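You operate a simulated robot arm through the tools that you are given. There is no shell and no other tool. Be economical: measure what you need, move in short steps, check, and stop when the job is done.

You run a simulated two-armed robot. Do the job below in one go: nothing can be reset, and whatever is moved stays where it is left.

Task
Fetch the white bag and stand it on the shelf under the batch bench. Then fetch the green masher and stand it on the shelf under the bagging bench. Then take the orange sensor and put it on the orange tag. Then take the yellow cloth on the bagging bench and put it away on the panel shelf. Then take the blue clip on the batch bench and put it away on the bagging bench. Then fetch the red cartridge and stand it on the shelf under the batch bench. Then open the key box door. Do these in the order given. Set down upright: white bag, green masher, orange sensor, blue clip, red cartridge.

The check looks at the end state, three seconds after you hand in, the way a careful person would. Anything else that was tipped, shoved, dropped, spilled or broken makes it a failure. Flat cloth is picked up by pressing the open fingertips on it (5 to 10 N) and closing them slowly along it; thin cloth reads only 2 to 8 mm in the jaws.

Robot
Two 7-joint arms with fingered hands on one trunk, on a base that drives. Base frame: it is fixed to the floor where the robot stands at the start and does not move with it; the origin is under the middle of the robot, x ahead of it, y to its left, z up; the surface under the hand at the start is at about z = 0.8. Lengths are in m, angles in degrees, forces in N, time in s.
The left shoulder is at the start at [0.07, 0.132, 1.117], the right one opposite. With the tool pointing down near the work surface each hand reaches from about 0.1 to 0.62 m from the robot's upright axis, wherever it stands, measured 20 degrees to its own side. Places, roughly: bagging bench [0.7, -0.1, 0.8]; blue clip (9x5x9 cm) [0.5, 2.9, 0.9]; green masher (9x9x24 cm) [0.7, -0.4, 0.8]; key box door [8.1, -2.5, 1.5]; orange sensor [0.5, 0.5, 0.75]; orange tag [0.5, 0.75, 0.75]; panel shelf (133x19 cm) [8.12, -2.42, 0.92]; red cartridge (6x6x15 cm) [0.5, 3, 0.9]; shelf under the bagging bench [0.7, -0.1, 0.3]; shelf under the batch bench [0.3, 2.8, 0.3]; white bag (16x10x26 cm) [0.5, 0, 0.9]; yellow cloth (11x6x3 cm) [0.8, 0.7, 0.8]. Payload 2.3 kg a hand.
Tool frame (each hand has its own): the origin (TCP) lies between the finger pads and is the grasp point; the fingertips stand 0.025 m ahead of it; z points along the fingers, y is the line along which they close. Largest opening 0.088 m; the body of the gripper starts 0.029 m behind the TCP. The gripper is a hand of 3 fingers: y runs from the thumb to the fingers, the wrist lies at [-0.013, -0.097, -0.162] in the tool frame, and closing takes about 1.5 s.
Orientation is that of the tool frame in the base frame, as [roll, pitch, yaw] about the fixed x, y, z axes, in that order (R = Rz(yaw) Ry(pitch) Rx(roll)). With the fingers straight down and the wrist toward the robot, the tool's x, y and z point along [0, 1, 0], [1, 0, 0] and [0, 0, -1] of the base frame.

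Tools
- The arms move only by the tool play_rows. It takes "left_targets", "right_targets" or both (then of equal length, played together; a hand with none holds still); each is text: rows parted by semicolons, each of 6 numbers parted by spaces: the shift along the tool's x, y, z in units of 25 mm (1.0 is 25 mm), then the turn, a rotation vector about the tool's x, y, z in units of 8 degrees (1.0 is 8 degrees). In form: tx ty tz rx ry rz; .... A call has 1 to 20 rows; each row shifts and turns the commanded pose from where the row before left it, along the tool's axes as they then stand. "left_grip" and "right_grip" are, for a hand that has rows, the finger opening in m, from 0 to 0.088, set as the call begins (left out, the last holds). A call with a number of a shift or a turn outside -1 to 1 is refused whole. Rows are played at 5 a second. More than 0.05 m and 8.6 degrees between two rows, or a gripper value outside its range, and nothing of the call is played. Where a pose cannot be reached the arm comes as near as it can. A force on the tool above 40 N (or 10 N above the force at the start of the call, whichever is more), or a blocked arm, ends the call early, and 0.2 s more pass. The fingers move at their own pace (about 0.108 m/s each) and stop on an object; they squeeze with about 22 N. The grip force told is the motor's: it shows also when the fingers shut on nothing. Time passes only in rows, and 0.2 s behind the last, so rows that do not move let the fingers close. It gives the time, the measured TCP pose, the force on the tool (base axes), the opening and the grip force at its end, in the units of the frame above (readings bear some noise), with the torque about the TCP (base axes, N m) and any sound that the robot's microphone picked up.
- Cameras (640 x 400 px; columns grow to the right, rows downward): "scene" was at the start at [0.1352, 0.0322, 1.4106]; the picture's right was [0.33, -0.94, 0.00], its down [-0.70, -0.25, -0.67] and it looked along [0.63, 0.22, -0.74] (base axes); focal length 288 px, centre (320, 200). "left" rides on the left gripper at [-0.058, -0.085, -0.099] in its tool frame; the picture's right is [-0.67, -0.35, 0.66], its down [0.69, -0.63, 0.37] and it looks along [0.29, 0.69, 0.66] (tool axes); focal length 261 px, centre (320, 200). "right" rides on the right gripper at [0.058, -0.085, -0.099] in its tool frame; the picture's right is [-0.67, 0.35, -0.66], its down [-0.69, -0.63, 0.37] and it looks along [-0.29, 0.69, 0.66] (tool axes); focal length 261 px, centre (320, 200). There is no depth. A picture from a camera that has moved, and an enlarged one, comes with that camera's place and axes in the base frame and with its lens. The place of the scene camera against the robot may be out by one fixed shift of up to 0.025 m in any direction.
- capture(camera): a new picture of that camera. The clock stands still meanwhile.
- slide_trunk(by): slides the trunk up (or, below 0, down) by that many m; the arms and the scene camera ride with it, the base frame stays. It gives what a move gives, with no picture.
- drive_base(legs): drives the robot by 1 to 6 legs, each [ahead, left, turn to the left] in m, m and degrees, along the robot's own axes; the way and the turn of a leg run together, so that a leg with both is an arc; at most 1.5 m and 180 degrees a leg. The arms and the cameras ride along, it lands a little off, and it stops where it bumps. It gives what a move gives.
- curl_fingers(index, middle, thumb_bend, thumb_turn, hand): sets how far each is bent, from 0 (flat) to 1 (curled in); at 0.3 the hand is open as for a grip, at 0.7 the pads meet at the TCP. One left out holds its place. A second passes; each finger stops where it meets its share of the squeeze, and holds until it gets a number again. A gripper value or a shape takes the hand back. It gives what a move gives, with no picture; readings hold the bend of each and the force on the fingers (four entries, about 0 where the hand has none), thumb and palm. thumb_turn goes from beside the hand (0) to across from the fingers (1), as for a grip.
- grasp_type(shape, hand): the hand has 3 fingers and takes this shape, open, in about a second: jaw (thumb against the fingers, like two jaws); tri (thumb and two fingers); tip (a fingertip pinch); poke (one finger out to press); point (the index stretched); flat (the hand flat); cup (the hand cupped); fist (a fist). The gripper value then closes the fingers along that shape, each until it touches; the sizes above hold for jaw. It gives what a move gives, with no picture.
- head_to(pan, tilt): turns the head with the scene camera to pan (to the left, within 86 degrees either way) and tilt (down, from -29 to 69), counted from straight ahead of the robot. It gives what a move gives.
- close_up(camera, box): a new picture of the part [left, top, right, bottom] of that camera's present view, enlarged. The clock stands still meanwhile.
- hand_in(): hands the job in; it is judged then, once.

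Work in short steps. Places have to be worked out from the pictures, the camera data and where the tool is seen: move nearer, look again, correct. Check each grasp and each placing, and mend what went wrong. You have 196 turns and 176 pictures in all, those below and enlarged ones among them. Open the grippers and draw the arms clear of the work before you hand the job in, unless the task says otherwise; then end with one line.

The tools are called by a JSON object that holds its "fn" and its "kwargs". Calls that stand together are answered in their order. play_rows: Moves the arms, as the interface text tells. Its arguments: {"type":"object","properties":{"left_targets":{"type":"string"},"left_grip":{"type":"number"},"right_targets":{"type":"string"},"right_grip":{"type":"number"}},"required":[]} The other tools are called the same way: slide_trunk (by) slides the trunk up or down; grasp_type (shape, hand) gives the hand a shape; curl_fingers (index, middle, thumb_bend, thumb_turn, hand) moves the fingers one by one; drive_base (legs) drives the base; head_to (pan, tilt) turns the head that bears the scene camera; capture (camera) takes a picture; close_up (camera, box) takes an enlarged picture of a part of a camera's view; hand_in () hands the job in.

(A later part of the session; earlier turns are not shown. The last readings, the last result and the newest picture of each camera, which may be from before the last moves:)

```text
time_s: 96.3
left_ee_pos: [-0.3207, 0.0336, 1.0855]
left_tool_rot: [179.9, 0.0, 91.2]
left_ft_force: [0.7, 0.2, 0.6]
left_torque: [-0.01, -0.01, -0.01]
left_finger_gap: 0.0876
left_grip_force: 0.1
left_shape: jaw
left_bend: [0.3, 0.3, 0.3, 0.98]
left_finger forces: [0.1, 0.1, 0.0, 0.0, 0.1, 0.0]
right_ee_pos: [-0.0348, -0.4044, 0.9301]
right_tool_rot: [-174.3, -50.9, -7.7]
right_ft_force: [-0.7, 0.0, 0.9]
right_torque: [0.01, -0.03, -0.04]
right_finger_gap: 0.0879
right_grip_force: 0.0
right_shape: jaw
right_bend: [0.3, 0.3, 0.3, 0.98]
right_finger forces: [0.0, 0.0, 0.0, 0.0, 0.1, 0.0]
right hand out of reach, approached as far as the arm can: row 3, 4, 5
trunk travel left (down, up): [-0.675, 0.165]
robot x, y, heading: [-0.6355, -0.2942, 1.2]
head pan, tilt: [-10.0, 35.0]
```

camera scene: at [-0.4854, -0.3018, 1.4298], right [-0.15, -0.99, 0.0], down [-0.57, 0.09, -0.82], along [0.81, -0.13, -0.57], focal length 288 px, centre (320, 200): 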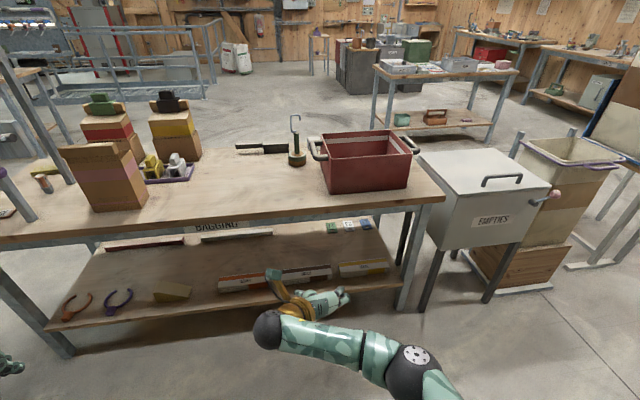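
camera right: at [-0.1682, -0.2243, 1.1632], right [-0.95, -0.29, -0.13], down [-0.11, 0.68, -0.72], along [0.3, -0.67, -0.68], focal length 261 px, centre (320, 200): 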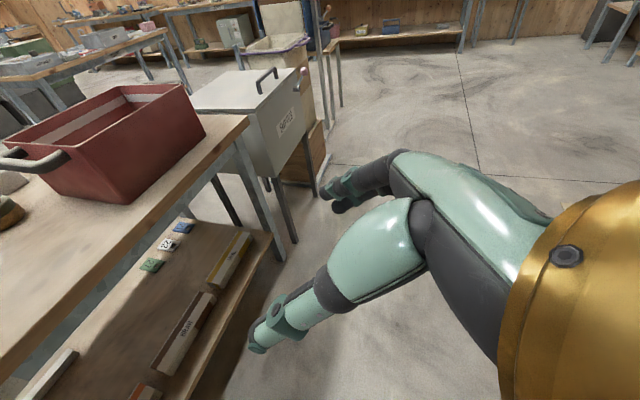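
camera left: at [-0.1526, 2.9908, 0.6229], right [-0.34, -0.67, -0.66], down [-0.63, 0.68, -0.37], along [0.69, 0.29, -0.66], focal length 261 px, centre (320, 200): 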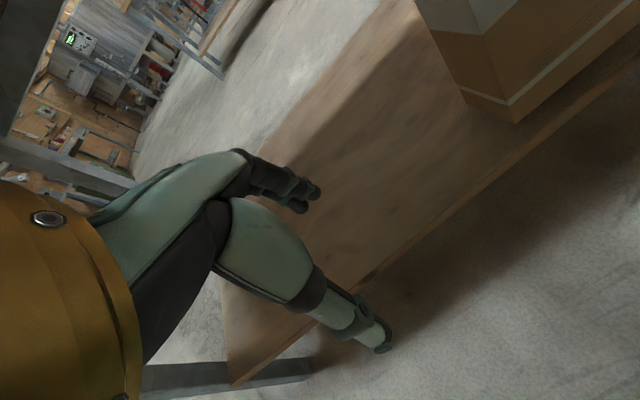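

I check how far the base reaches ahead by looking straight down at it.

{"fn": "head_to", "kwargs": {"pan": 0, "tilt": 69}}

{"fn": "capture", "kwargs": {"camera": "scene"}}

```text
time_s: 97.3
left_ee_pos: [-0.3212, 0.0339, 1.0864]
left_tool_rot: [180.0, -0.1, 91.2]
left_ft_force: [0.1, -0.5, -0.5]
left_torque: [0.0, 0.03, -0.01]
left_finger_gap: 0.0876
left_grip_force: 0.0
left_shape: jaw
left_bend: [0.3, 0.3, 0.3, 0.98]
left_finger forces: [0.1, 0.0, 0.0, 0.0, 0.0, 0.0]
right_ee_pos: [-0.036, -0.4042, 0.9309]
right_tool_rot: [-174.3, -50.8, -7.7]
right_ft_force: [0.8, -0.2, -0.1]
right_torque: [-0.03, -0.03, -0.02]
right_finger_gap: 0.0877
right_grip_force: 0.0
right_shape: jaw
right_bend: [0.3, 0.3, 0.3, 0.98]
right_finger forces: [0.1, 0.0, 0.1, 0.0, 0.0, 0.1]
trunk travel left (down, up): [-0.675, 0.165]
robot x, y, heading: [-0.6324, -0.2938, 1.5]
head pan, tilt: [0.0, 68.8]
```

```text
128 pictures are left
camera scene: at [-0.5163, -0.2872, 1.3861], right [0.02, -1.0, 0.0], down [-0.93, -0.02, -0.36], along [0.36, 0.01, -0.93], focal length 288 px, centre (320, 200)
```

scene: 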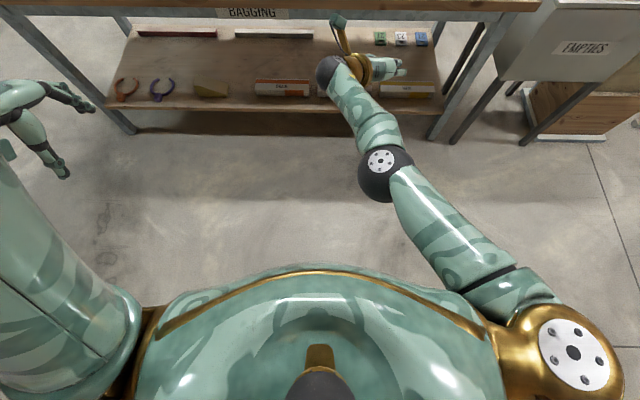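

The forearm would pass too near the red box's handle from the front, and reach is short; the masher is only ~0.23 m from the bench's back edge (x≈0.95), so I go round by the left and work from behind. First the corridor between bagger and batch bench.

{"fn": "drive_base", "kwargs": {"legs": [[0, 1.0, 0], [0, 0.83, 0]]}}

{"fn": "head_to", "kwargs": {"pan": -10, "tilt": 25}}

{"fn": "capture", "kwargs": {"camera": "scene"}}

```text
time_s: 106.5
left_ee_pos: [-0.3696, 1.8781, 1.0869]
left_tool_rot: [179.9, 0.1, 91.8]
left_ft_force: [0.7, -0.1, -0.7]
left_torque: [0.02, -0.01, -0.01]
left_finger_gap: 0.0877
left_grip_force: 0.0
left_shape: jaw
left_bend: [0.3, 0.3, 0.3, 0.98]
left_finger forces: [0.0, 0.0, 0.0, 0.0, 0.0, 0.0]
right_ee_pos: [-0.0807, 1.4424, 0.9313]
right_tool_rot: [-174.3, -50.8, -7.2]
right_ft_force: [-0.4, 0.4, 0.3]
right_torque: [-0.04, 0.04, 0.0]
right_finger_gap: 0.0878
right_grip_force: 0.0
right_shape: jaw
right_bend: [0.3, 0.3, 0.3, 0.98]
right_finger forces: [0.0, 0.0, 0.1, 0.0, 0.0, 0.0]
trunk travel left (down, up): [-0.675, 0.165]
robot x, y, heading: [-0.68, 1.546, 1.8]
head pan, tilt: [0.0, 68.8]
```

```text
time_s: 107.7
left_ee_pos: [-0.3709, 1.8782, 1.0868]
left_tool_rot: [179.9, 0.1, 91.7]
left_ft_force: [0.1, 0.2, -0.5]
left_torque: [-0.01, 0.02, -0.03]
left_finger_gap: 0.0875
left_grip_force: 0.2
left_shape: jaw
left_bend: [0.3, 0.3, 0.3, 0.98]
left_finger forces: [0.0, 0.1, 0.1, 0.0, 0.0, 0.1]
right_ee_pos: [-0.0808, 1.4432, 0.9298]
right_tool_rot: [-174.4, -50.7, -7.1]
right_ft_force: [0.3, 0.7, -0.6]
right_torque: [-0.01, 0.0, 0.01]
right_finger_gap: 0.0879
right_grip_force: 0.0
right_shape: jaw
right_bend: [0.3, 0.3, 0.3, 0.98]
right_finger forces: [0.1, 0.0, 0.0, 0.1, 0.0, 0.1]
trunk travel left (down, up): [-0.675, 0.165]
robot x, y, heading: [-0.6814, 1.5506, 1.8]
head pan, tilt: [-10.0, 25.0]
```

```text
127 pictures are left
camera scene: at [-0.5272, 1.5405, 1.4454], right [-0.14, -0.99, 0.0], down [-0.42, 0.06, -0.91], along [0.9, -0.13, -0.42], focal length 288 px, centre (320, 200)
```

scene: 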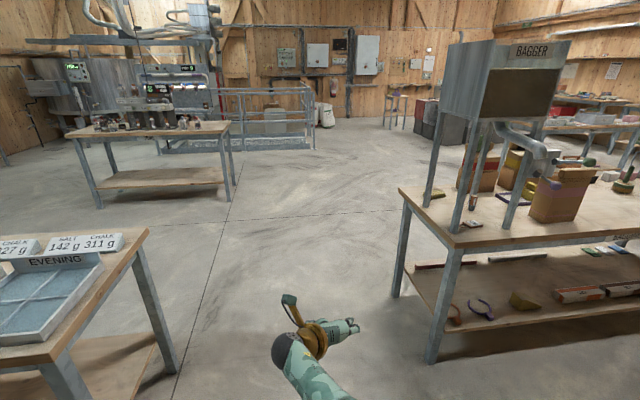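

Corridor is free; I favour its right side a bit, straighten, drive through, turn around and look.

{"fn": "drive_base", "kwargs": {"legs": [[0, -0.12, -1.8], [1.2, 0, 0], [1.25, 0, 0], [0, 0, 180]]}}

{"fn": "head_to", "kwargs": {"pan": 45, "tilt": 25}}

{"fn": "capture", "kwargs": {"camera": "scene"}}

```text
time_s: 128.0
left_ee_pos: [1.4805, 1.0949, 1.0867]
left_tool_rot: [-179.9, 0.0, -92.0]
left_ft_force: [0.8, -0.7, 0.4]
left_torque: [0.04, -0.03, 0.0]
left_finger_gap: 0.0877
left_grip_force: 0.1
left_shape: jaw
left_bend: [0.3, 0.3, 0.3, 0.98]
left_finger forces: [0.1, 0.0, 0.0, 0.0, 0.0, 0.0]
right_ee_pos: [1.2208, 1.5486, 0.9317]
right_tool_rot: [-174.3, -50.8, 168.8]
right_ft_force: [0.0, -1.0, -0.4]
right_torque: [0.02, 0.02, 0.01]
right_finger_gap: 0.0879
right_grip_force: 0.1
right_shape: jaw
right_bend: [0.3, 0.3, 0.3, 0.98]
right_finger forces: [0.1, 0.1, 0.1, 0.1, 0.1, 0.0]
trunk travel left (down, up): [-0.675, 0.165]
robot x, y, heading: [1.8098, 1.4033, 177.8]
head pan, tilt: [-10.0, 25.0]
```

```text
time_s: 129.2
left_ee_pos: [1.48, 1.096, 1.0858]
left_tool_rot: [179.9, 0.0, -92.1]
left_ft_force: [0.3, 0.1, 0.3]
left_torque: [-0.02, 0.0, 0.02]
left_finger_gap: 0.0875
left_grip_force: 0.0
left_shape: jaw
left_bend: [0.3, 0.3, 0.3, 0.98]
left_finger forces: [0.0, 0.0, 0.0, 0.0, 0.1, 0.0]
right_ee_pos: [1.2199, 1.5481, 0.9312]
right_tool_rot: [-174.4, -50.9, 169.0]
right_ft_force: [-0.6, -0.4, 0.2]
right_torque: [-0.04, -0.01, -0.04]
right_finger_gap: 0.0877
right_grip_force: 0.0
right_shape: jaw
right_bend: [0.3, 0.3, 0.3, 0.98]
right_finger forces: [0.0, 0.0, 0.1, 0.0, 0.0, 0.0]
trunk travel left (down, up): [-0.675, 0.165]
robot x, y, heading: [1.8121, 1.408, 178.1]
head pan, tilt: [45.0, 25.0]
```

```text
126 pictures are left
camera scene: at [1.7041, 1.35, 1.4455], right [-0.68, 0.73, 0.0], down [0.31, 0.29, -0.91], along [-0.66, -0.62, -0.42], focal length 288 px, centre (320, 200)
```

scene: 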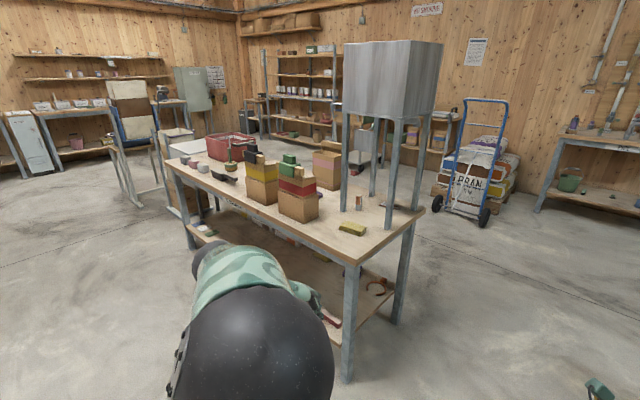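

Way is free behind the bench. I strafe to the masher's y and look at it from behind.

{"fn": "drive_base", "kwargs": {"legs": [[0, 0, 1.9], [0, 0.95, 0], [0, 0.95, 0]]}}

{"fn": "head_to", "kwargs": {"pan": 0, "tilt": 35}}

{"fn": "capture", "kwargs": {"camera": "scene"}}

```text
time_s: 139.2
left_ee_pos: [1.4775, -0.8275, 1.0859]
left_tool_rot: [180.0, 0.0, -90.4]
left_ft_force: [-0.3, -0.7, -0.2]
left_torque: [0.01, -0.01, -0.02]
left_finger_gap: 0.0876
left_grip_force: 0.0
left_shape: jaw
left_bend: [0.3, 0.3, 0.3, 0.98]
left_finger forces: [0.0, 0.0, 0.0, 0.0, 0.0, 0.0]
right_ee_pos: [1.205, -0.3821, 0.9304]
right_tool_rot: [-174.3, -50.8, 170.8]
right_ft_force: [0.8, -0.6, -0.8]
right_torque: [0.02, -0.01, -0.02]
right_finger_gap: 0.088
right_grip_force: 0.1
right_shape: jaw
right_bend: [0.3, 0.3, 0.3, 0.98]
right_finger forces: [0.0, 0.0, 0.0, 0.0, 0.1, 0.1]
trunk travel left (down, up): [-0.675, 0.165]
robot x, y, heading: [1.7986, -0.509, 179.7]
head pan, tilt: [45.0, 25.0]
```

```text
time_s: 140.3
left_ee_pos: [1.4774, -0.8287, 1.0869]
left_tool_rot: [-180.0, -0.1, -90.3]
left_ft_force: [0.0, 0.0, -0.1]
left_torque: [-0.01, 0.01, -0.01]
left_finger_gap: 0.0879
left_grip_force: 0.0
left_shape: jaw
left_bend: [0.3, 0.3, 0.3, 0.98]
left_finger forces: [0.0, 0.0, 0.1, 0.1, 0.0, 0.1]
right_ee_pos: [1.2041, -0.3827, 0.9306]
right_tool_rot: [-174.2, -50.9, 170.6]
right_ft_force: [0.2, 0.1, 0.3]
right_torque: [-0.01, 0.0, -0.02]
right_finger_gap: 0.0877
right_grip_force: 0.0
right_shape: jaw
right_bend: [0.3, 0.3, 0.3, 0.98]
right_finger forces: [0.1, 0.1, 0.0, 0.0, 0.0, 0.0]
trunk travel left (down, up): [-0.675, 0.165]
robot x, y, heading: [1.7999, -0.5097, 179.6]
head pan, tilt: [0.0, 35.0]
```

```text
125 pictures are left
camera scene: at [1.6715, -0.5019, 1.4298], right [0.01, 1.0, 0.0], down [0.57, 0.0, -0.82], along [-0.82, 0.01, -0.57], focal length 288 px, centre (320, 200)
```

scene: 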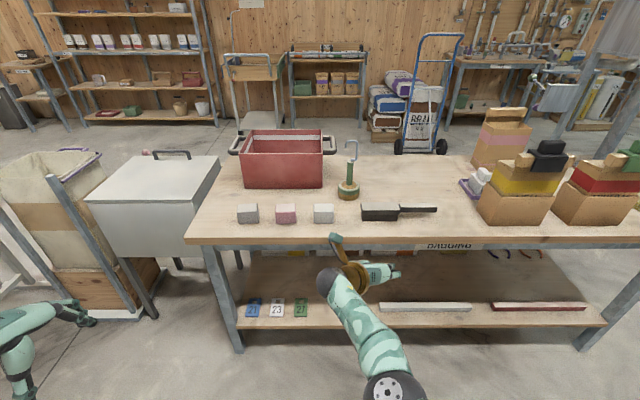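

From behind, the masher is at about (0.727, -0.383), with a clear gap above the low blocks and the cleaver. I drive 0.36 m forward and check.

{"fn": "drive_base", "kwargs": {"legs": [[0.36, 0, 0]]}}

{"fn": "capture", "kwargs": {"camera": "scene"}}

{"fn": "capture", "kwargs": {"camera": "right"}}

```text
time_s: 142.6
left_ee_pos: [1.1199, -0.8285, 1.0859]
left_tool_rot: [180.0, 0.0, -90.1]
left_ft_force: [0.0, -0.5, 0.4]
left_torque: [0.0, 0.01, 0.03]
left_finger_gap: 0.0875
left_grip_force: 0.0
left_shape: jaw
left_bend: [0.3, 0.3, 0.3, 0.98]
left_finger forces: [0.0, 0.0, 0.0, 0.0, 0.1, 0.0]
right_ee_pos: [0.846, -0.3846, 0.9317]
right_tool_rot: [-174.4, -50.9, 171.0]
right_ft_force: [-0.5, -0.5, -0.2]
right_torque: [-0.01, -0.01, -0.03]
right_finger_gap: 0.088
right_grip_force: 0.1
right_shape: jaw
right_bend: [0.3, 0.3, 0.3, 0.98]
right_finger forces: [0.1, 0.0, 0.1, 0.0, 0.0, 0.0]
trunk travel left (down, up): [-0.675, 0.165]
robot x, y, heading: [1.4377, -0.5038, 180.3]
head pan, tilt: [0.0, 35.0]
```

```text
124 pictures are left
camera scene: at [1.3127, -0.5008, 1.4299], right [0.0, 1.0, 0.0], down [0.57, 0.0, -0.82], along [-0.82, 0.0, -0.57], focal length 288 px, centre (320, 200)
```

scene: 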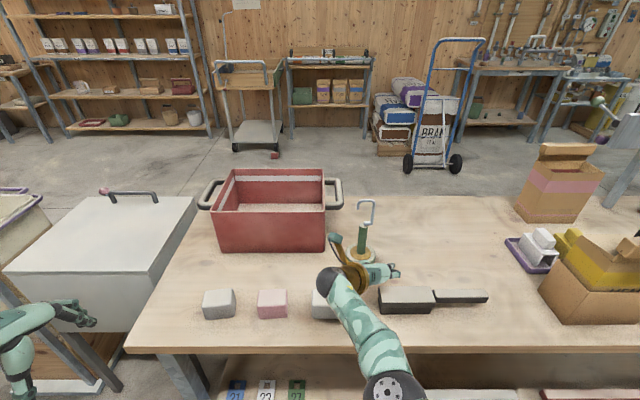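

```text
123 pictures are left
camera right: at [0.8793, -0.4652, 1.0445], right [0.96, 0.27, -0.13], down [0.09, -0.69, -0.72], along [-0.28, 0.68, -0.68], focal length 261 px, centre (320, 200)
```

right: 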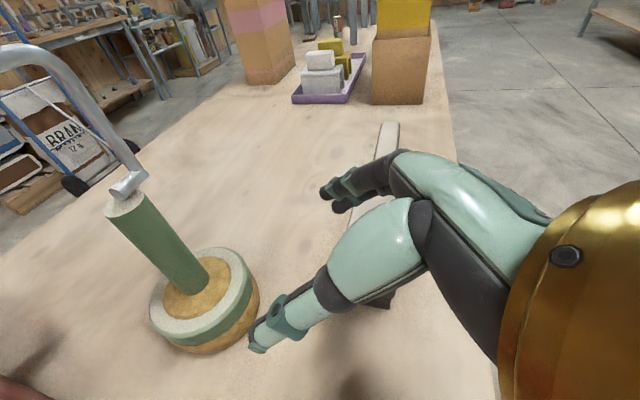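

The handle is at (0.715, -0.39) and the hand is lined up. I drive 11 cm further, then lower 2 cm and look.

{"fn": "drive_base", "kwargs": {"legs": [[0.115, 0.003, 0]]}}

{"fn": "slide_trunk", "kwargs": {"by": -0.02}}

{"fn": "capture", "kwargs": {"camera": "right"}}

```text
time_s: 143.8
left_ee_pos: [1.0088, -0.831, 1.0868]
left_tool_rot: [179.9, 0.0, -90.1]
left_ft_force: [0.0, -0.4, -0.1]
left_torque: [0.0, 0.02, 0.04]
left_finger_gap: 0.0878
left_grip_force: 0.0
left_shape: jaw
left_bend: [0.3, 0.3, 0.3, 0.98]
left_finger forces: [0.0, 0.0, 0.0, 0.0, 0.1, 0.0]
right_ee_pos: [0.7323, -0.3874, 0.9314]
right_tool_rot: [-174.4, -51.0, 171.2]
right_ft_force: [0.6, -0.4, -0.3]
right_torque: [-0.01, 0.0, -0.03]
right_finger_gap: 0.0879
right_grip_force: 0.0
right_shape: jaw
right_bend: [0.3, 0.3, 0.3, 0.98]
right_finger forces: [0.0, 0.0, 0.0, 0.0, 0.0, 0.0]
trunk travel left (down, up): [-0.675, 0.165]
robot x, y, heading: [1.327, -0.5095, 179.7]
head pan, tilt: [0.0, 35.0]
```

```text
time_s: 144.5
left_ee_pos: [1.0068, -0.832, 1.066]
left_tool_rot: [180.0, 0.0, -90.0]
left_ft_force: [-0.4, 0.3, 0.4]
left_torque: [0.04, 0.0, -0.02]
left_finger_gap: 0.0876
left_grip_force: 0.1
left_shape: jaw
left_bend: [0.3, 0.3, 0.3, 0.98]
left_finger forces: [0.1, 0.0, 0.0, 0.0, 0.1, 0.0]
right_ee_pos: [0.7308, -0.3885, 0.9093]
right_tool_rot: [-174.2, -50.9, 171.0]
right_ft_force: [0.7, 0.2, 0.2]
right_torque: [0.02, 0.04, 0.02]
right_finger_gap: 0.088
right_grip_force: 0.1
right_shape: jaw
right_bend: [0.3, 0.3, 0.3, 0.98]
right_finger forces: [0.1, 0.0, 0.1, 0.0, 0.0, 0.1]
trunk travel left (down, up): [-0.655, 0.185]
robot x, y, heading: [1.328, -0.5065, 179.7]
head pan, tilt: [0.0, 35.0]
```

```text
122 pictures are left
camera right: at [0.7658, -0.4686, 1.0236], right [0.95, 0.27, -0.13], down [0.09, -0.69, -0.72], along [-0.28, 0.68, -0.68], focal length 261 px, centre (320, 200)
```

right: 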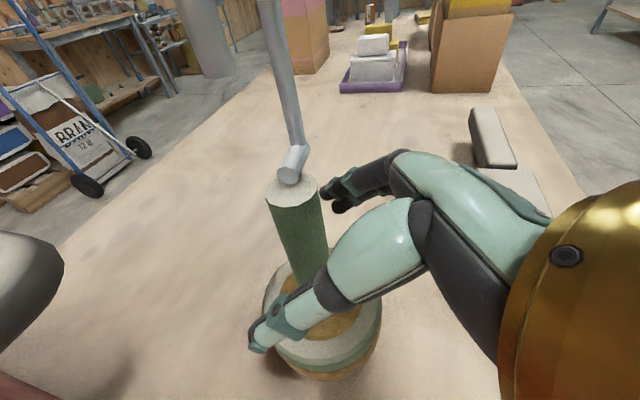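

The handle is nearly between the pads (x≈0.72 vs TCP 0.731). I go 12 mm more forward and close.

{"fn": "drive_base", "kwargs": {"legs": [[0.013, 0, 0]]}}

{"fn": "play_rows", "kwargs": {"right_targets": "0 0 0 0 0 0;0 0 0 0 0 0;0 0 0 0 0 0;0 0 0 0 0 0;0 0 0 0 0 0;0 0 0 0 0 0;0 0 0 0 0 0;0 0 0 0 0 0", "right_grip": 0}}

{"fn": "capture", "kwargs": {"camera": "right"}}

```text
time_s: 145.2
left_ee_pos: [0.9962, -0.832, 1.0664]
left_tool_rot: [179.8, 0.0, -90.1]
left_ft_force: [0.6, 0.3, 0.3]
left_torque: [-0.02, 0.0, 0.0]
left_finger_gap: 0.0873
left_grip_force: 0.1
left_shape: jaw
left_bend: [0.3, 0.3, 0.3, 0.98]
left_finger forces: [0.0, 0.0, 0.0, 0.0, 0.1, 0.1]
right_ee_pos: [0.72, -0.3871, 0.9121]
right_tool_rot: [-174.3, -50.9, 171.0]
right_ft_force: [-0.1, 0.3, 0.1]
right_torque: [-0.03, -0.03, -0.01]
right_finger_gap: 0.0876
right_grip_force: 0.2
right_shape: jaw
right_bend: [0.3, 0.3, 0.3, 0.98]
right_finger forces: [0.0, 0.0, 0.1, 0.0, 0.0, 0.0]
trunk travel left (down, up): [-0.655, 0.185]
robot x, y, heading: [1.315, -0.5076, 180.1]
head pan, tilt: [0.0, 35.0]
```

```text
time_s: 147.0
left_ee_pos: [0.9945, -0.831, 1.0664]
left_tool_rot: [180.0, -0.1, -90.0]
left_ft_force: [0.5, 0.4, -0.5]
left_torque: [-0.02, 0.03, 0.02]
left_finger_gap: 0.0879
left_grip_force: 0.0
left_shape: jaw
left_bend: [0.3, 0.3, 0.3, 0.98]
left_finger forces: [0.1, 0.0, 0.0, 0.1, 0.0, 0.0]
right_ee_pos: [0.7188, -0.387, 0.911]
right_tool_rot: [-174.3, -50.8, 171.0]
right_ft_force: [0.5, -0.8, 1.2]
right_torque: [-0.06, 0.0, -0.01]
right_finger_gap: 0.0072
right_grip_force: 21.7
right_shape: jaw
right_bend: [0.7, 0.72, 0.8, 1.0]
right_finger forces: [4.2, 0.0, 0.1, 0.0, 4.3, 0.1]
trunk travel left (down, up): [-0.655, 0.185]
robot x, y, heading: [1.3151, -0.5065, 179.9]
head pan, tilt: [0.0, 35.0]
```

```text
121 pictures are left
camera right: at [0.7529, -0.4686, 1.0238], right [0.95, 0.27, -0.13], down [0.09, -0.69, -0.72], along [-0.28, 0.68, -0.68], focal length 261 px, centre (320, 200)
```

right: 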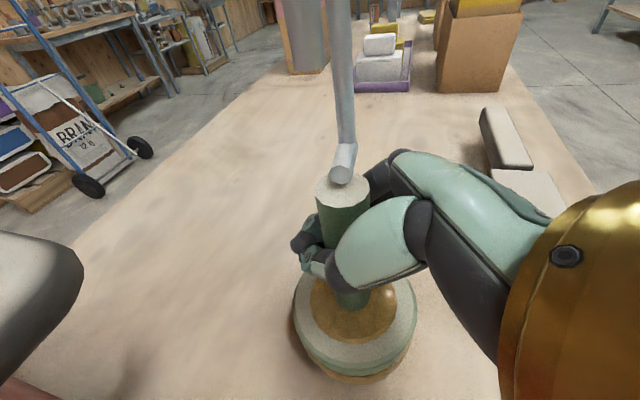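

The fingertips closed in front of the handle (gap only 7 mm); the handle sits about 1 cm nearer than the TCP. I open, back up 15 mm, and close again.

{"fn": "play_rows", "kwargs": {"right_targets": "0 0 0 0 0 0;0 0 0 0 0 0;0 0 0 0 0 0;0 0 0 0 0 0;0 0 0 0 0 0;0 0 0 0 0 0", "right_grip": 0.088}}

{"fn": "drive_base", "kwargs": {"legs": [[-0.014, 0, 0]]}}

{"fn": "play_rows", "kwargs": {"right_targets": "0 0 0 0 0 0;0 0 0 0 0 0;0 0 0 0 0 0;0 0 0 0 0 0;0 0 0 0 0 0;0 0 0 0 0 0;0 0 0 0 0 0;0 0 0 0 0 0", "right_grip": 0}}

{"fn": "close_up", "kwargs": {"camera": "right", "box": [220, 130, 460, 280]}}

```text
time_s: 148.4
left_ee_pos: [0.9947, -0.8314, 1.065]
left_tool_rot: [179.9, 0.0, -89.9]
left_ft_force: [0.0, 0.1, 0.4]
left_torque: [0.01, 0.03, 0.01]
left_finger_gap: 0.0876
left_grip_force: 0.1
left_shape: jaw
left_bend: [0.3, 0.3, 0.3, 0.98]
left_finger forces: [0.0, 0.0, 0.1, 0.1, 0.1, 0.0]
right_ee_pos: [0.7182, -0.3884, 0.9104]
right_tool_rot: [-174.4, -50.8, 171.1]
right_ft_force: [-0.5, -0.5, -0.4]
right_torque: [0.01, -0.02, -0.01]
right_finger_gap: 0.0875
right_grip_force: 0.1
right_shape: jaw
right_bend: [0.3, 0.3, 0.3, 0.98]
right_finger forces: [0.0, 0.1, 0.0, 0.1, 0.0, 0.0]
trunk travel left (down, up): [-0.655, 0.185]
robot x, y, heading: [1.3137, -0.5086, 179.9]
head pan, tilt: [0.0, 35.0]
```

```text
time_s: 149.2
left_ee_pos: [1.0045, -0.8321, 1.0663]
left_tool_rot: [-179.9, 0.0, -90.0]
left_ft_force: [0.0, -0.4, 0.1]
left_torque: [0.01, 0.01, -0.02]
left_finger_gap: 0.0876
left_grip_force: 0.0
left_shape: jaw
left_bend: [0.3, 0.3, 0.3, 0.98]
left_finger forces: [0.0, 0.1, 0.0, 0.0, 0.0, 0.0]
right_ee_pos: [0.7303, -0.3871, 0.9094]
right_tool_rot: [-174.3, -50.7, 171.1]
right_ft_force: [0.0, 0.3, 1.1]
right_torque: [-0.02, -0.01, 0.01]
right_finger_gap: 0.0874
right_grip_force: 0.1
right_shape: jaw
right_bend: [0.3, 0.3, 0.3, 0.98]
right_finger forces: [0.0, 0.0, 0.0, 0.0, 0.0, 0.0]
trunk travel left (down, up): [-0.655, 0.185]
robot x, y, heading: [1.3298, -0.5112, 180.2]
head pan, tilt: [0.0, 35.0]
```

```text
time_s: 151.0
left_ee_pos: [1.0082, -0.8308, 1.0656]
left_tool_rot: [179.9, 0.0, -90.0]
left_ft_force: [0.3, -0.1, -0.1]
left_torque: [0.01, 0.01, -0.01]
left_finger_gap: 0.0874
left_grip_force: 0.1
left_shape: jaw
left_bend: [0.3, 0.3, 0.3, 0.98]
left_finger forces: [0.0, 0.0, 0.0, 0.1, 0.0, 0.0]
right_ee_pos: [0.7324, -0.3884, 0.9107]
right_tool_rot: [-174.2, -50.8, 171.0]
right_ft_force: [0.1, 0.0, -0.5]
right_torque: [-0.08, 0.03, 0.0]
right_finger_gap: 0.0077
right_grip_force: 21.6
right_shape: jaw
right_bend: [0.71, 0.74, 0.78, 1.0]
right_finger forces: [4.8, 0.0, 0.0, 0.0, 4.5, 0.0]
trunk travel left (down, up): [-0.655, 0.185]
robot x, y, heading: [1.3284, -0.5092, 179.9]
head pan, tilt: [0.0, 35.0]
```

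```text
2.67 times, centred on (340, 205) of right
camera zoom: at [0.7671, -0.4687, 1.0238], right [0.95, 0.27, -0.13], down [0.09, -0.69, -0.72], along [-0.28, 0.68, -0.68], focal length 695 px, centre (267, 187)
```

zoom: 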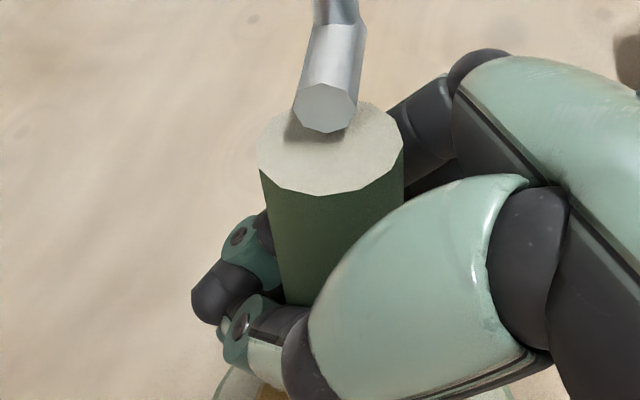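

The handle is caged firmly against the fingers. I test by lifting 3 cm with the trunk.

{"fn": "slide_trunk", "kwargs": {"by": 0.03}}

{"fn": "capture", "kwargs": {"camera": "right"}}

{"fn": "close_up", "kwargs": {"camera": "scene", "box": [280, 170, 480, 320]}}

```text
time_s: 151.7
left_ee_pos: [1.0072, -0.8324, 1.0961]
left_tool_rot: [-180.0, 0.1, -90.0]
left_ft_force: [0.5, 0.1, 0.0]
left_torque: [-0.01, 0.04, -0.01]
left_finger_gap: 0.0876
left_grip_force: 0.0
left_shape: jaw
left_bend: [0.3, 0.3, 0.3, 0.98]
left_finger forces: [0.1, 0.1, 0.1, 0.0, 0.0, 0.0]
right_ee_pos: [0.7317, -0.3881, 0.9399]
right_tool_rot: [-174.2, -50.8, 171.1]
right_ft_force: [-0.2, -1.0, -1.7]
right_torque: [-0.06, 0.01, -0.04]
right_finger_gap: 0.0069
right_grip_force: 22.0
right_shape: jaw
right_bend: [0.71, 0.74, 0.78, 1.0]
right_finger forces: [2.0, 0.0, 0.0, 0.1, 2.4, 0.0]
trunk travel left (down, up): [-0.685, 0.155]
robot x, y, heading: [1.3336, -0.5114, 179.9]
head pan, tilt: [0.0, 35.0]
```

```text
119 pictures are left
camera right: at [0.7667, -0.4687, 1.0536], right [0.95, 0.27, -0.13], down [0.09, -0.69, -0.72], along [-0.28, 0.68, -0.68], focal length 261 px, centre (320, 200)
```

right: 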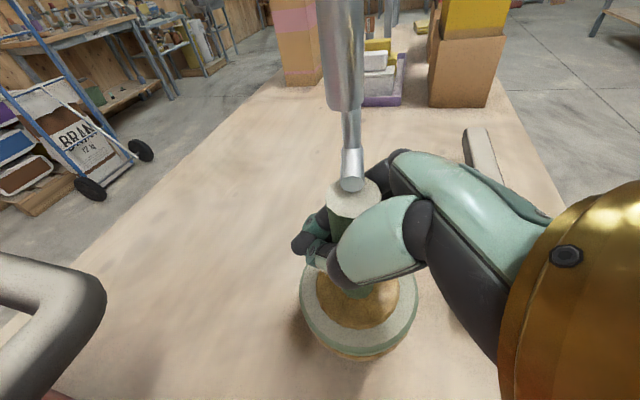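

```text
2.67 times, centred on (380, 245) of scene
camera zoom: at [1.1996, -0.5037, 1.4397], right [0.0, 1.0, 0.0], down [0.57, 0.0, -0.82], along [-0.82, 0.0, -0.57], focal length 769 px, centre (160, 80)
```

zoom: 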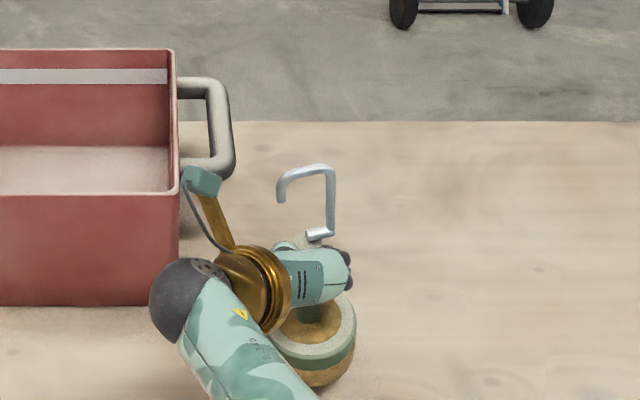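

The fingers slid up without lifting. I lower again, open, back up ~2 cm so the handle sits at the pads, and check the picture.

{"fn": "slide_trunk", "kwargs": {"by": -0.035}}

{"fn": "play_rows", "kwargs": {"right_targets": "0 0 0 0 0 0;0 0 0 0 0 0;0 0 0 0 0 0;0 0 0 0 0 0;0 0 0 0 0 0;0 0 0 0 0 0", "right_grip": 0.088}}

{"fn": "drive_base", "kwargs": {"legs": [[-0.018, 0, 0]]}}

{"fn": "capture", "kwargs": {"camera": "right"}}

```text
time_s: 152.5
left_ee_pos: [1.0075, -0.8315, 1.0607]
left_tool_rot: [179.9, 0.1, -90.0]
left_ft_force: [0.2, 0.6, 0.3]
left_torque: [0.01, -0.01, 0.03]
left_finger_gap: 0.0875
left_grip_force: 0.0
left_shape: jaw
left_bend: [0.3, 0.3, 0.3, 0.98]
left_finger forces: [0.1, 0.0, 0.1, 0.1, 0.1, 0.0]
right_ee_pos: [0.7334, -0.3879, 0.9064]
right_tool_rot: [-174.2, -50.8, 170.9]
right_ft_force: [-1.2, 0.9, -0.1]
right_torque: [-0.02, 0.0, 0.0]
right_finger_gap: 0.0066
right_grip_force: 22.1
right_shape: jaw
right_bend: [0.71, 0.74, 0.78, 1.0]
right_finger forces: [0.5, 0.0, 0.0, 0.0, 0.2, 0.0]
trunk travel left (down, up): [-0.65, 0.19]
robot x, y, heading: [1.3265, -0.5099, 179.9]
head pan, tilt: [0.0, 35.0]
```

```text
time_s: 153.9
left_ee_pos: [1.0092, -0.832, 1.0608]
left_tool_rot: [-180.0, 0.0, -90.0]
left_ft_force: [0.3, -0.4, -0.3]
left_torque: [-0.02, 0.0, -0.01]
left_finger_gap: 0.0878
left_grip_force: 0.0
left_shape: jaw
left_bend: [0.3, 0.3, 0.3, 0.98]
left_finger forces: [0.0, 0.0, 0.1, 0.0, 0.1, 0.1]
right_ee_pos: [0.7329, -0.3876, 0.905]
right_tool_rot: [-174.3, -50.9, 171.1]
right_ft_force: [0.3, 0.9, -0.5]
right_torque: [-0.02, 0.04, 0.02]
right_finger_gap: 0.0875
right_grip_force: 0.1
right_shape: jaw
right_bend: [0.3, 0.3, 0.3, 0.98]
right_finger forces: [0.5, 0.0, 0.1, 0.1, 0.1, 0.0]
trunk travel left (down, up): [-0.65, 0.19]
robot x, y, heading: [1.3292, -0.508, 180.1]
head pan, tilt: [0.0, 35.0]
```

```text
time_s: 154.7
left_ee_pos: [1.0239, -0.8318, 1.0593]
left_tool_rot: [-179.8, 0.0, -90.0]
left_ft_force: [0.7, -0.4, -0.4]
left_torque: [0.01, 0.01, 0.02]
left_finger_gap: 0.0876
left_grip_force: 0.0
left_shape: jaw
left_bend: [0.3, 0.3, 0.3, 0.98]
left_finger forces: [0.0, 0.0, 0.1, 0.0, 0.0, 0.0]
right_ee_pos: [0.7484, -0.3883, 0.9039]
right_tool_rot: [-174.2, -50.7, 171.1]
right_ft_force: [0.0, -0.2, -0.2]
right_torque: [-0.02, 0.0, -0.01]
right_finger_gap: 0.0876
right_grip_force: 0.0
right_shape: jaw
right_bend: [0.3, 0.3, 0.3, 0.98]
right_finger forces: [0.0, 0.1, 0.0, 0.0, 0.1, 0.1]
trunk travel left (down, up): [-0.65, 0.19]
robot x, y, heading: [1.3432, -0.5082, 179.8]
head pan, tilt: [0.0, 35.0]
```

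```text
117 pictures are left
camera right: at [0.7823, -0.4687, 1.0171], right [0.96, 0.27, -0.13], down [0.1, -0.69, -0.72], along [-0.28, 0.68, -0.68], focal length 261 px, centre (320, 200)
```

right: 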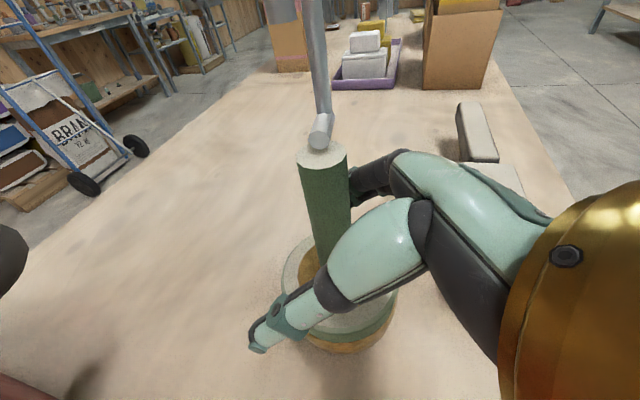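

Handle is at about (0.745, -0.375), TCP (0.748, -0.388). I shift the hand 1 cm to +y and back 6 mm so that the pads meet on the handle, then close.

{"fn": "drive_base", "kwargs": {"legs": [[-0.008, -0.011, 0]]}}

{"fn": "play_rows", "kwargs": {"right_targets": "0 0 0 0 0 0;0 0 0 0 0 0;0 0 0 0 0 0;0 0 0 0 0 0;0 0 0 0 0 0;0 0 0 0 0 0;0 0 0 0 0 0;0 0 0 0 0 0", "right_grip": 0}}

{"fn": "close_up", "kwargs": {"camera": "right", "box": [200, 100, 480, 275]}}

```text
time_s: 155.5
left_ee_pos: [1.033, -0.8227, 1.0595]
left_tool_rot: [-179.8, 0.1, -90.0]
left_ft_force: [0.5, -0.9, 0.1]
left_torque: [0.01, 0.0, 0.0]
left_finger_gap: 0.0877
left_grip_force: 0.0
left_shape: jaw
left_bend: [0.3, 0.3, 0.3, 0.98]
left_finger forces: [0.1, 0.1, 0.0, 0.1, 0.1, 0.0]
right_ee_pos: [0.7573, -0.3788, 0.9052]
right_tool_rot: [-174.4, -50.8, 171.1]
right_ft_force: [0.4, -0.6, 0.3]
right_torque: [0.01, 0.01, -0.01]
right_finger_gap: 0.0877
right_grip_force: 0.0
right_shape: jaw
right_bend: [0.3, 0.3, 0.3, 0.98]
right_finger forces: [0.0, 0.0, 0.0, 0.1, 0.0, 0.0]
trunk travel left (down, up): [-0.65, 0.19]
robot x, y, heading: [1.3527, -0.4998, 179.7]
head pan, tilt: [0.0, 35.0]
```

```text
time_s: 157.3
left_ee_pos: [1.0347, -0.8207, 1.0604]
left_tool_rot: [180.0, 0.0, -90.1]
left_ft_force: [-0.6, -0.6, -0.3]
left_torque: [0.0, -0.02, 0.01]
left_finger_gap: 0.0878
left_grip_force: 0.1
left_shape: jaw
left_bend: [0.3, 0.3, 0.3, 0.98]
left_finger forces: [0.1, 0.1, 0.0, 0.0, 0.0, 0.0]
right_ee_pos: [0.7595, -0.3764, 0.9058]
right_tool_rot: [-174.3, -50.9, 171.1]
right_ft_force: [-0.1, -0.9, -1.3]
right_torque: [0.01, 0.0, 0.01]
right_finger_gap: 0.0182
right_grip_force: 22.4
right_shape: jaw
right_bend: [0.73, 0.55, 0.75, 1.0]
right_finger forces: [12.4, 6.7, 0.0, 0.1, 19.1, 0.1]
trunk travel left (down, up): [-0.65, 0.19]
robot x, y, heading: [1.3506, -0.4964, 180.0]
head pan, tilt: [0.0, 35.0]
```

```text
2.29 times, centred on (340, 188) of right
camera zoom: at [0.793, -0.4578, 1.0188], right [0.95, 0.27, -0.13], down [0.09, -0.69, -0.72], along [-0.28, 0.68, -0.68], focal length 596 px, centre (274, 229)
```

zoom: 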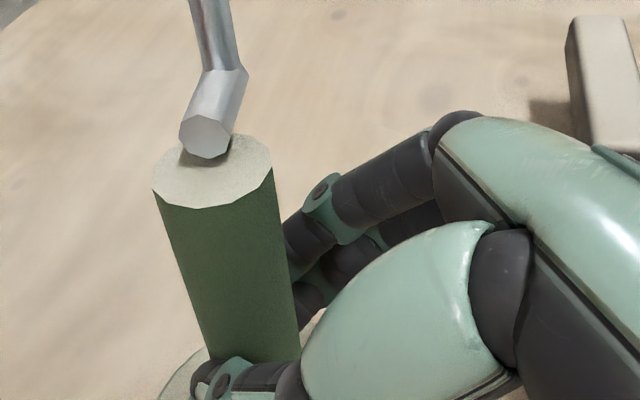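

Now real pad contact (12+7 N against 19 N, gap 18 mm). I lift 4 cm and check.

{"fn": "slide_trunk", "kwargs": {"by": 0.04}}

{"fn": "capture", "kwargs": {"camera": "right"}}

{"fn": "close_up", "kwargs": {"camera": "scene", "box": [280, 170, 480, 320]}}

```text
time_s: 158.1
left_ee_pos: [1.0339, -0.8214, 1.1005]
left_tool_rot: [-179.8, 0.0, -90.0]
left_ft_force: [0.2, -0.1, -0.4]
left_torque: [0.01, -0.01, -0.03]
left_finger_gap: 0.0875
left_grip_force: 0.0
left_shape: jaw
left_bend: [0.3, 0.3, 0.3, 0.98]
left_finger forces: [0.0, 0.0, 0.0, 0.0, 0.1, 0.1]
right_ee_pos: [0.7576, -0.3757, 0.9449]
right_tool_rot: [-174.3, -50.8, 171.1]
right_ft_force: [0.2, -0.1, -1.4]
right_torque: [0.0, -0.03, -0.02]
right_finger_gap: 0.0184
right_grip_force: 22.4
right_shape: jaw
right_bend: [0.73, 0.55, 0.75, 1.0]
right_finger forces: [11.9, 6.9, 0.0, 0.1, 19.1, 0.1]
trunk travel left (down, up): [-0.69, 0.15]
robot x, y, heading: [1.3537, -0.4996, 180.2]
head pan, tilt: [0.0, 35.0]
```

```text
115 pictures are left
camera right: at [0.7924, -0.4576, 1.0585], right [0.96, 0.27, -0.13], down [0.09, -0.69, -0.72], along [-0.28, 0.68, -0.68], focal length 261 px, centre (320, 200)
```

right: 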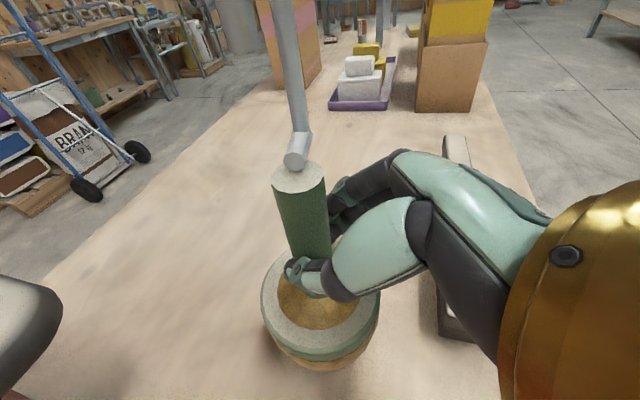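

```text
2.67 times, centred on (380, 245) of scene
camera zoom: at [1.2252, -0.4926, 1.4447], right [0.0, 1.0, 0.0], down [0.57, 0.0, -0.82], along [-0.82, 0.0, -0.57], focal length 769 px, centre (160, 80)
```

zoom: 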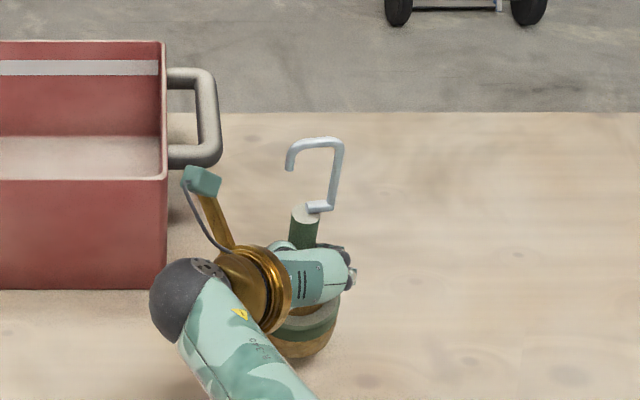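

The masher is lifted, only slightly tilted. I raise 8 cm more and back out over the low things.

{"fn": "slide_trunk", "kwargs": {"by": 0.08}}

{"fn": "drive_base", "kwargs": {"legs": [[-0.45, 0, 0]]}}

{"fn": "capture", "kwargs": {"camera": "scene"}}

```text
time_s: 159.3
left_ee_pos: [1.0331, -0.8202, 1.1809]
left_tool_rot: [-179.9, 0.0, -89.9]
left_ft_force: [0.6, -1.0, -0.2]
left_torque: [-0.05, -0.01, 0.02]
left_finger_gap: 0.0877
left_grip_force: 0.1
left_shape: jaw
left_bend: [0.3, 0.3, 0.3, 0.98]
left_finger forces: [0.1, 0.1, 0.0, 0.0, 0.0, 0.1]
right_ee_pos: [0.7573, -0.3766, 1.0243]
right_tool_rot: [-174.2, -50.8, 171.1]
right_ft_force: [-1.0, 0.9, -2.5]
right_torque: [-0.03, -0.04, -0.01]
right_finger_gap: 0.0183
right_grip_force: 22.0
right_shape: jaw
right_bend: [0.73, 0.55, 0.75, 1.0]
right_finger forces: [11.8, 6.9, 0.2, 0.1, 19.1, 0.0]
trunk travel left (down, up): [-0.77, 0.07]
robot x, y, heading: [1.3534, -0.4995, 179.8]
head pan, tilt: [0.0, 35.0]
```

```text
time_s: 162.0
left_ee_pos: [1.4803, -0.8203, 1.1791]
left_tool_rot: [-179.9, 0.1, -90.3]
left_ft_force: [-0.6, 0.6, 0.7]
left_torque: [0.03, 0.02, 0.02]
left_finger_gap: 0.0876
left_grip_force: 0.0
left_shape: jaw
left_bend: [0.3, 0.3, 0.3, 0.98]
left_finger forces: [0.0, 0.0, 0.0, 0.1, 0.1, 0.0]
right_ee_pos: [1.208, -0.3762, 1.0241]
right_tool_rot: [-174.4, -50.8, 170.8]
right_ft_force: [-0.4, 0.1, -1.9]
right_torque: [-0.01, -0.04, 0.02]
right_finger_gap: 0.0184
right_grip_force: 22.2
right_shape: jaw
right_bend: [0.73, 0.55, 0.75, 1.0]
right_finger forces: [11.9, 6.9, 0.1, 0.1, 19.0, 0.1]
trunk travel left (down, up): [-0.77, 0.07]
robot x, y, heading: [1.8086, -0.502, 179.8]
head pan, tilt: [0.0, 35.0]
```

```text
113 pictures are left
camera scene: at [1.6738, -0.4934, 1.5245], right [0.01, 1.0, 0.0], down [0.58, 0.0, -0.82], along [-0.82, 0.01, -0.58], focal length 288 px, centre (320, 200)
```

scene: 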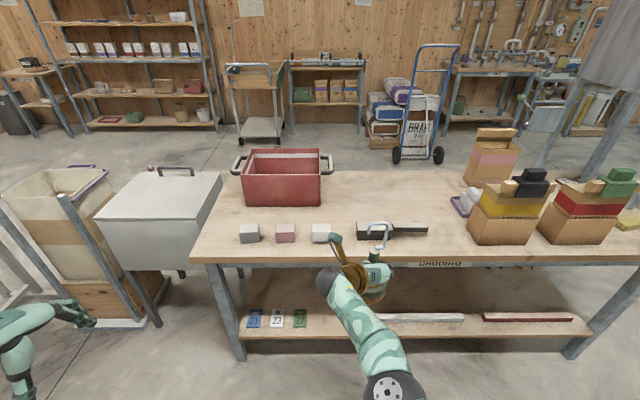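

The masher is clear. Between tile 27 and the white strip the shelf has ~0.29 m free around y≈-0.38. I lower the trunk to bring the masher to shelf height.

{"fn": "slide_trunk", "kwargs": {"by": -0.4}}

{"fn": "slide_trunk", "kwargs": {"by": -0.17}}

{"fn": "head_to", "kwargs": {"pan": 0, "tilt": 30}}

{"fn": "capture", "kwargs": {"camera": "scene"}}

{"fn": "capture", "kwargs": {"camera": "right"}}

```text
time_s: 165.8
left_ee_pos: [1.4824, -0.822, 0.781]
left_tool_rot: [180.0, -0.1, -90.2]
left_ft_force: [1.4, 0.1, 0.6]
left_torque: [0.0, 0.01, -0.01]
left_finger_gap: 0.0875
left_grip_force: 0.0
left_shape: jaw
left_bend: [0.3, 0.3, 0.3, 0.98]
left_finger forces: [0.0, 0.1, 0.0, 0.0, 0.0, 0.0]
right_ee_pos: [1.2091, -0.3756, 0.6271]
right_tool_rot: [-174.1, -50.9, 170.5]
right_ft_force: [-0.3, -0.4, -1.5]
right_torque: [-0.03, -0.03, -0.04]
right_finger_gap: 0.0181
right_grip_force: 22.4
right_shape: jaw
right_bend: [0.73, 0.55, 0.75, 1.0]
right_finger forces: [11.9, 6.9, 0.0, 0.0, 19.2, 0.1]
trunk travel left (down, up): [-0.37, 0.47]
robot x, y, heading: [1.8054, -0.4991, 179.5]
head pan, tilt: [0.0, 35.0]
```

```text
time_s: 167.7
left_ee_pos: [1.4836, -0.8204, 0.6108]
left_tool_rot: [-179.9, 0.0, -90.2]
left_ft_force: [-0.4, 0.1, -0.2]
left_torque: [0.01, -0.04, 0.01]
left_finger_gap: 0.0876
left_grip_force: 0.0
left_shape: jaw
left_bend: [0.3, 0.3, 0.3, 0.98]
left_finger forces: [0.1, 0.0, 0.0, 0.0, 0.0, 0.0]
right_ee_pos: [1.2091, -0.3741, 0.4545]
right_tool_rot: [-174.2, -50.9, 170.7]
right_ft_force: [0.5, -0.1, -2.6]
right_torque: [0.01, -0.01, -0.02]
right_finger_gap: 0.0185
right_grip_force: 22.5
right_shape: jaw
right_bend: [0.73, 0.55, 0.75, 1.0]
right_finger forces: [11.9, 7.1, 0.0, 0.0, 19.0, 0.0]
trunk travel left (down, up): [-0.2, 0.64]
robot x, y, heading: [1.8021, -0.502, 179.6]
head pan, tilt: [0.0, 35.0]
```

```text
time_s: 168.4
left_ee_pos: [1.4827, -0.82, 0.6108]
left_tool_rot: [-179.9, 0.1, -90.3]
left_ft_force: [-0.1, 0.3, -0.4]
left_torque: [0.0, -0.02, 0.02]
left_finger_gap: 0.0875
left_grip_force: 0.0
left_shape: jaw
left_bend: [0.3, 0.3, 0.3, 0.98]
left_finger forces: [0.0, 0.0, 0.0, 0.0, 0.0, 0.0]
right_ee_pos: [1.2104, -0.3753, 0.4543]
right_tool_rot: [-174.3, -50.9, 170.8]
right_ft_force: [0.5, -1.1, -1.6]
right_torque: [-0.02, -0.03, -0.03]
right_finger_gap: 0.0184
right_grip_force: 21.7
right_shape: jaw
right_bend: [0.73, 0.55, 0.75, 1.0]
right_finger forces: [11.9, 7.1, 0.0, 0.0, 19.0, 0.0]
trunk travel left (down, up): [-0.2, 0.64]
robot x, y, heading: [1.8035, -0.5009, 179.4]
head pan, tilt: [0.0, 30.0]
```

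```text
112 pictures are left
camera scene: at [1.674, -0.4935, 0.9624], right [0.01, 1.0, 0.0], down [0.5, 0.0, -0.87], along [-0.87, 0.01, -0.5], focal length 288 px, centre (320, 200)
```

scene: 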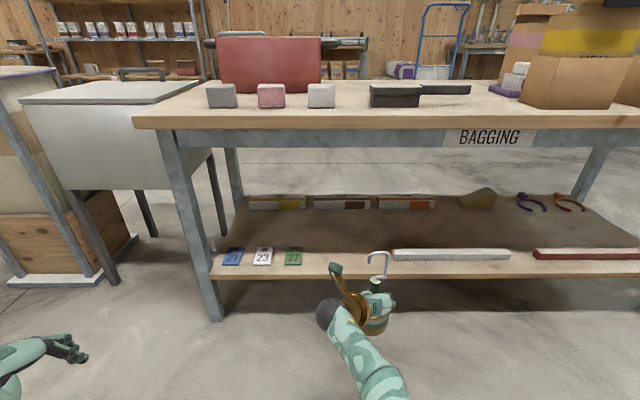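

```text
111 pictures are left
camera right: at [1.2437, -0.4562, 0.5686], right [0.96, 0.26, -0.13], down [0.09, -0.69, -0.72], along [-0.28, 0.68, -0.68], focal length 261 px, centre (320, 200)
```

right: 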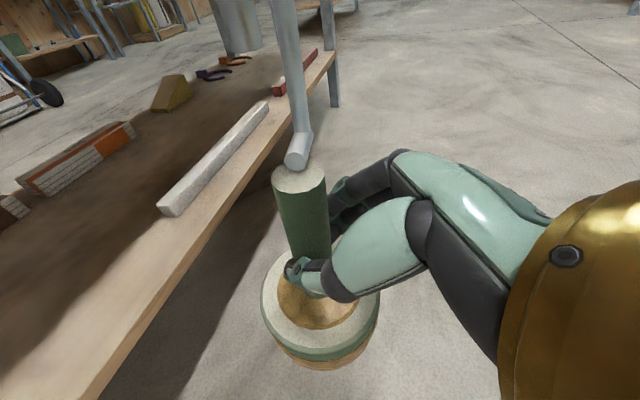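

Shelf back edge at x≈0.97, free y from -0.55 to -0.25. Masher bottom is ~0.35, above the shelf (~0.27). I drive in 0.35 m and look.

{"fn": "drive_base", "kwargs": {"legs": [[0.35, 0.015, 0]]}}

{"fn": "capture", "kwargs": {"camera": "scene"}}

{"fn": "capture", "kwargs": {"camera": "right"}}

```text
time_s: 170.7
left_ee_pos: [1.134, -0.8357, 0.6102]
left_tool_rot: [-179.9, 0.1, -90.1]
left_ft_force: [-0.6, -0.2, -0.3]
left_torque: [0.03, -0.03, 0.01]
left_finger_gap: 0.0874
left_grip_force: 0.1
left_shape: jaw
left_bend: [0.3, 0.3, 0.3, 0.98]
left_finger forces: [0.0, 0.0, 0.1, 0.0, 0.0, 0.0]
right_ee_pos: [0.8598, -0.3899, 0.455]
right_tool_rot: [-174.1, -50.9, 170.9]
right_ft_force: [1.4, -0.5, -1.6]
right_torque: [-0.01, -0.04, 0.01]
right_finger_gap: 0.0183
right_grip_force: 21.5
right_shape: jaw
right_bend: [0.73, 0.55, 0.75, 1.0]
right_finger forces: [11.9, 7.0, 0.0, 0.1, 19.0, 0.0]
trunk travel left (down, up): [-0.2, 0.64]
robot x, y, heading: [1.4512, -0.5158, 179.9]
head pan, tilt: [0.0, 30.0]
```

```text
110 pictures are left
camera scene: at [1.3246, -0.5074, 0.9624], right [0.0, 1.0, 0.0], down [0.5, 0.0, -0.87], along [-0.87, 0.0, -0.5], focal length 288 px, centre (320, 200)
```

scene: 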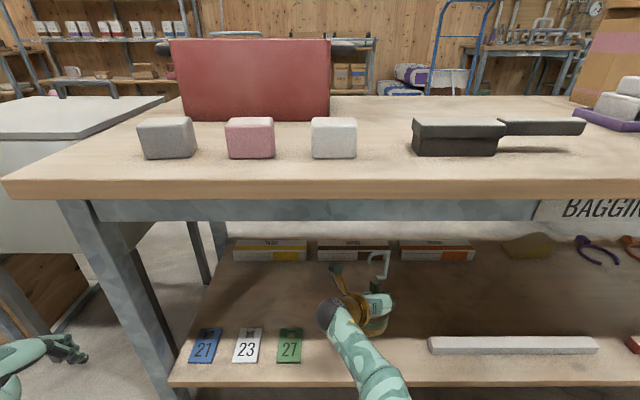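

```text
109 pictures are left
camera right: at [0.8942, -0.4718, 0.5685], right [0.96, 0.27, -0.13], down [0.09, -0.69, -0.72], along [-0.28, 0.68, -0.68], focal length 261 px, centre (320, 200)
```

right: 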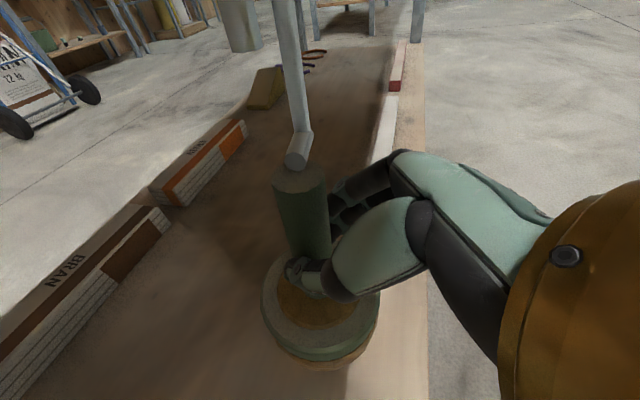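

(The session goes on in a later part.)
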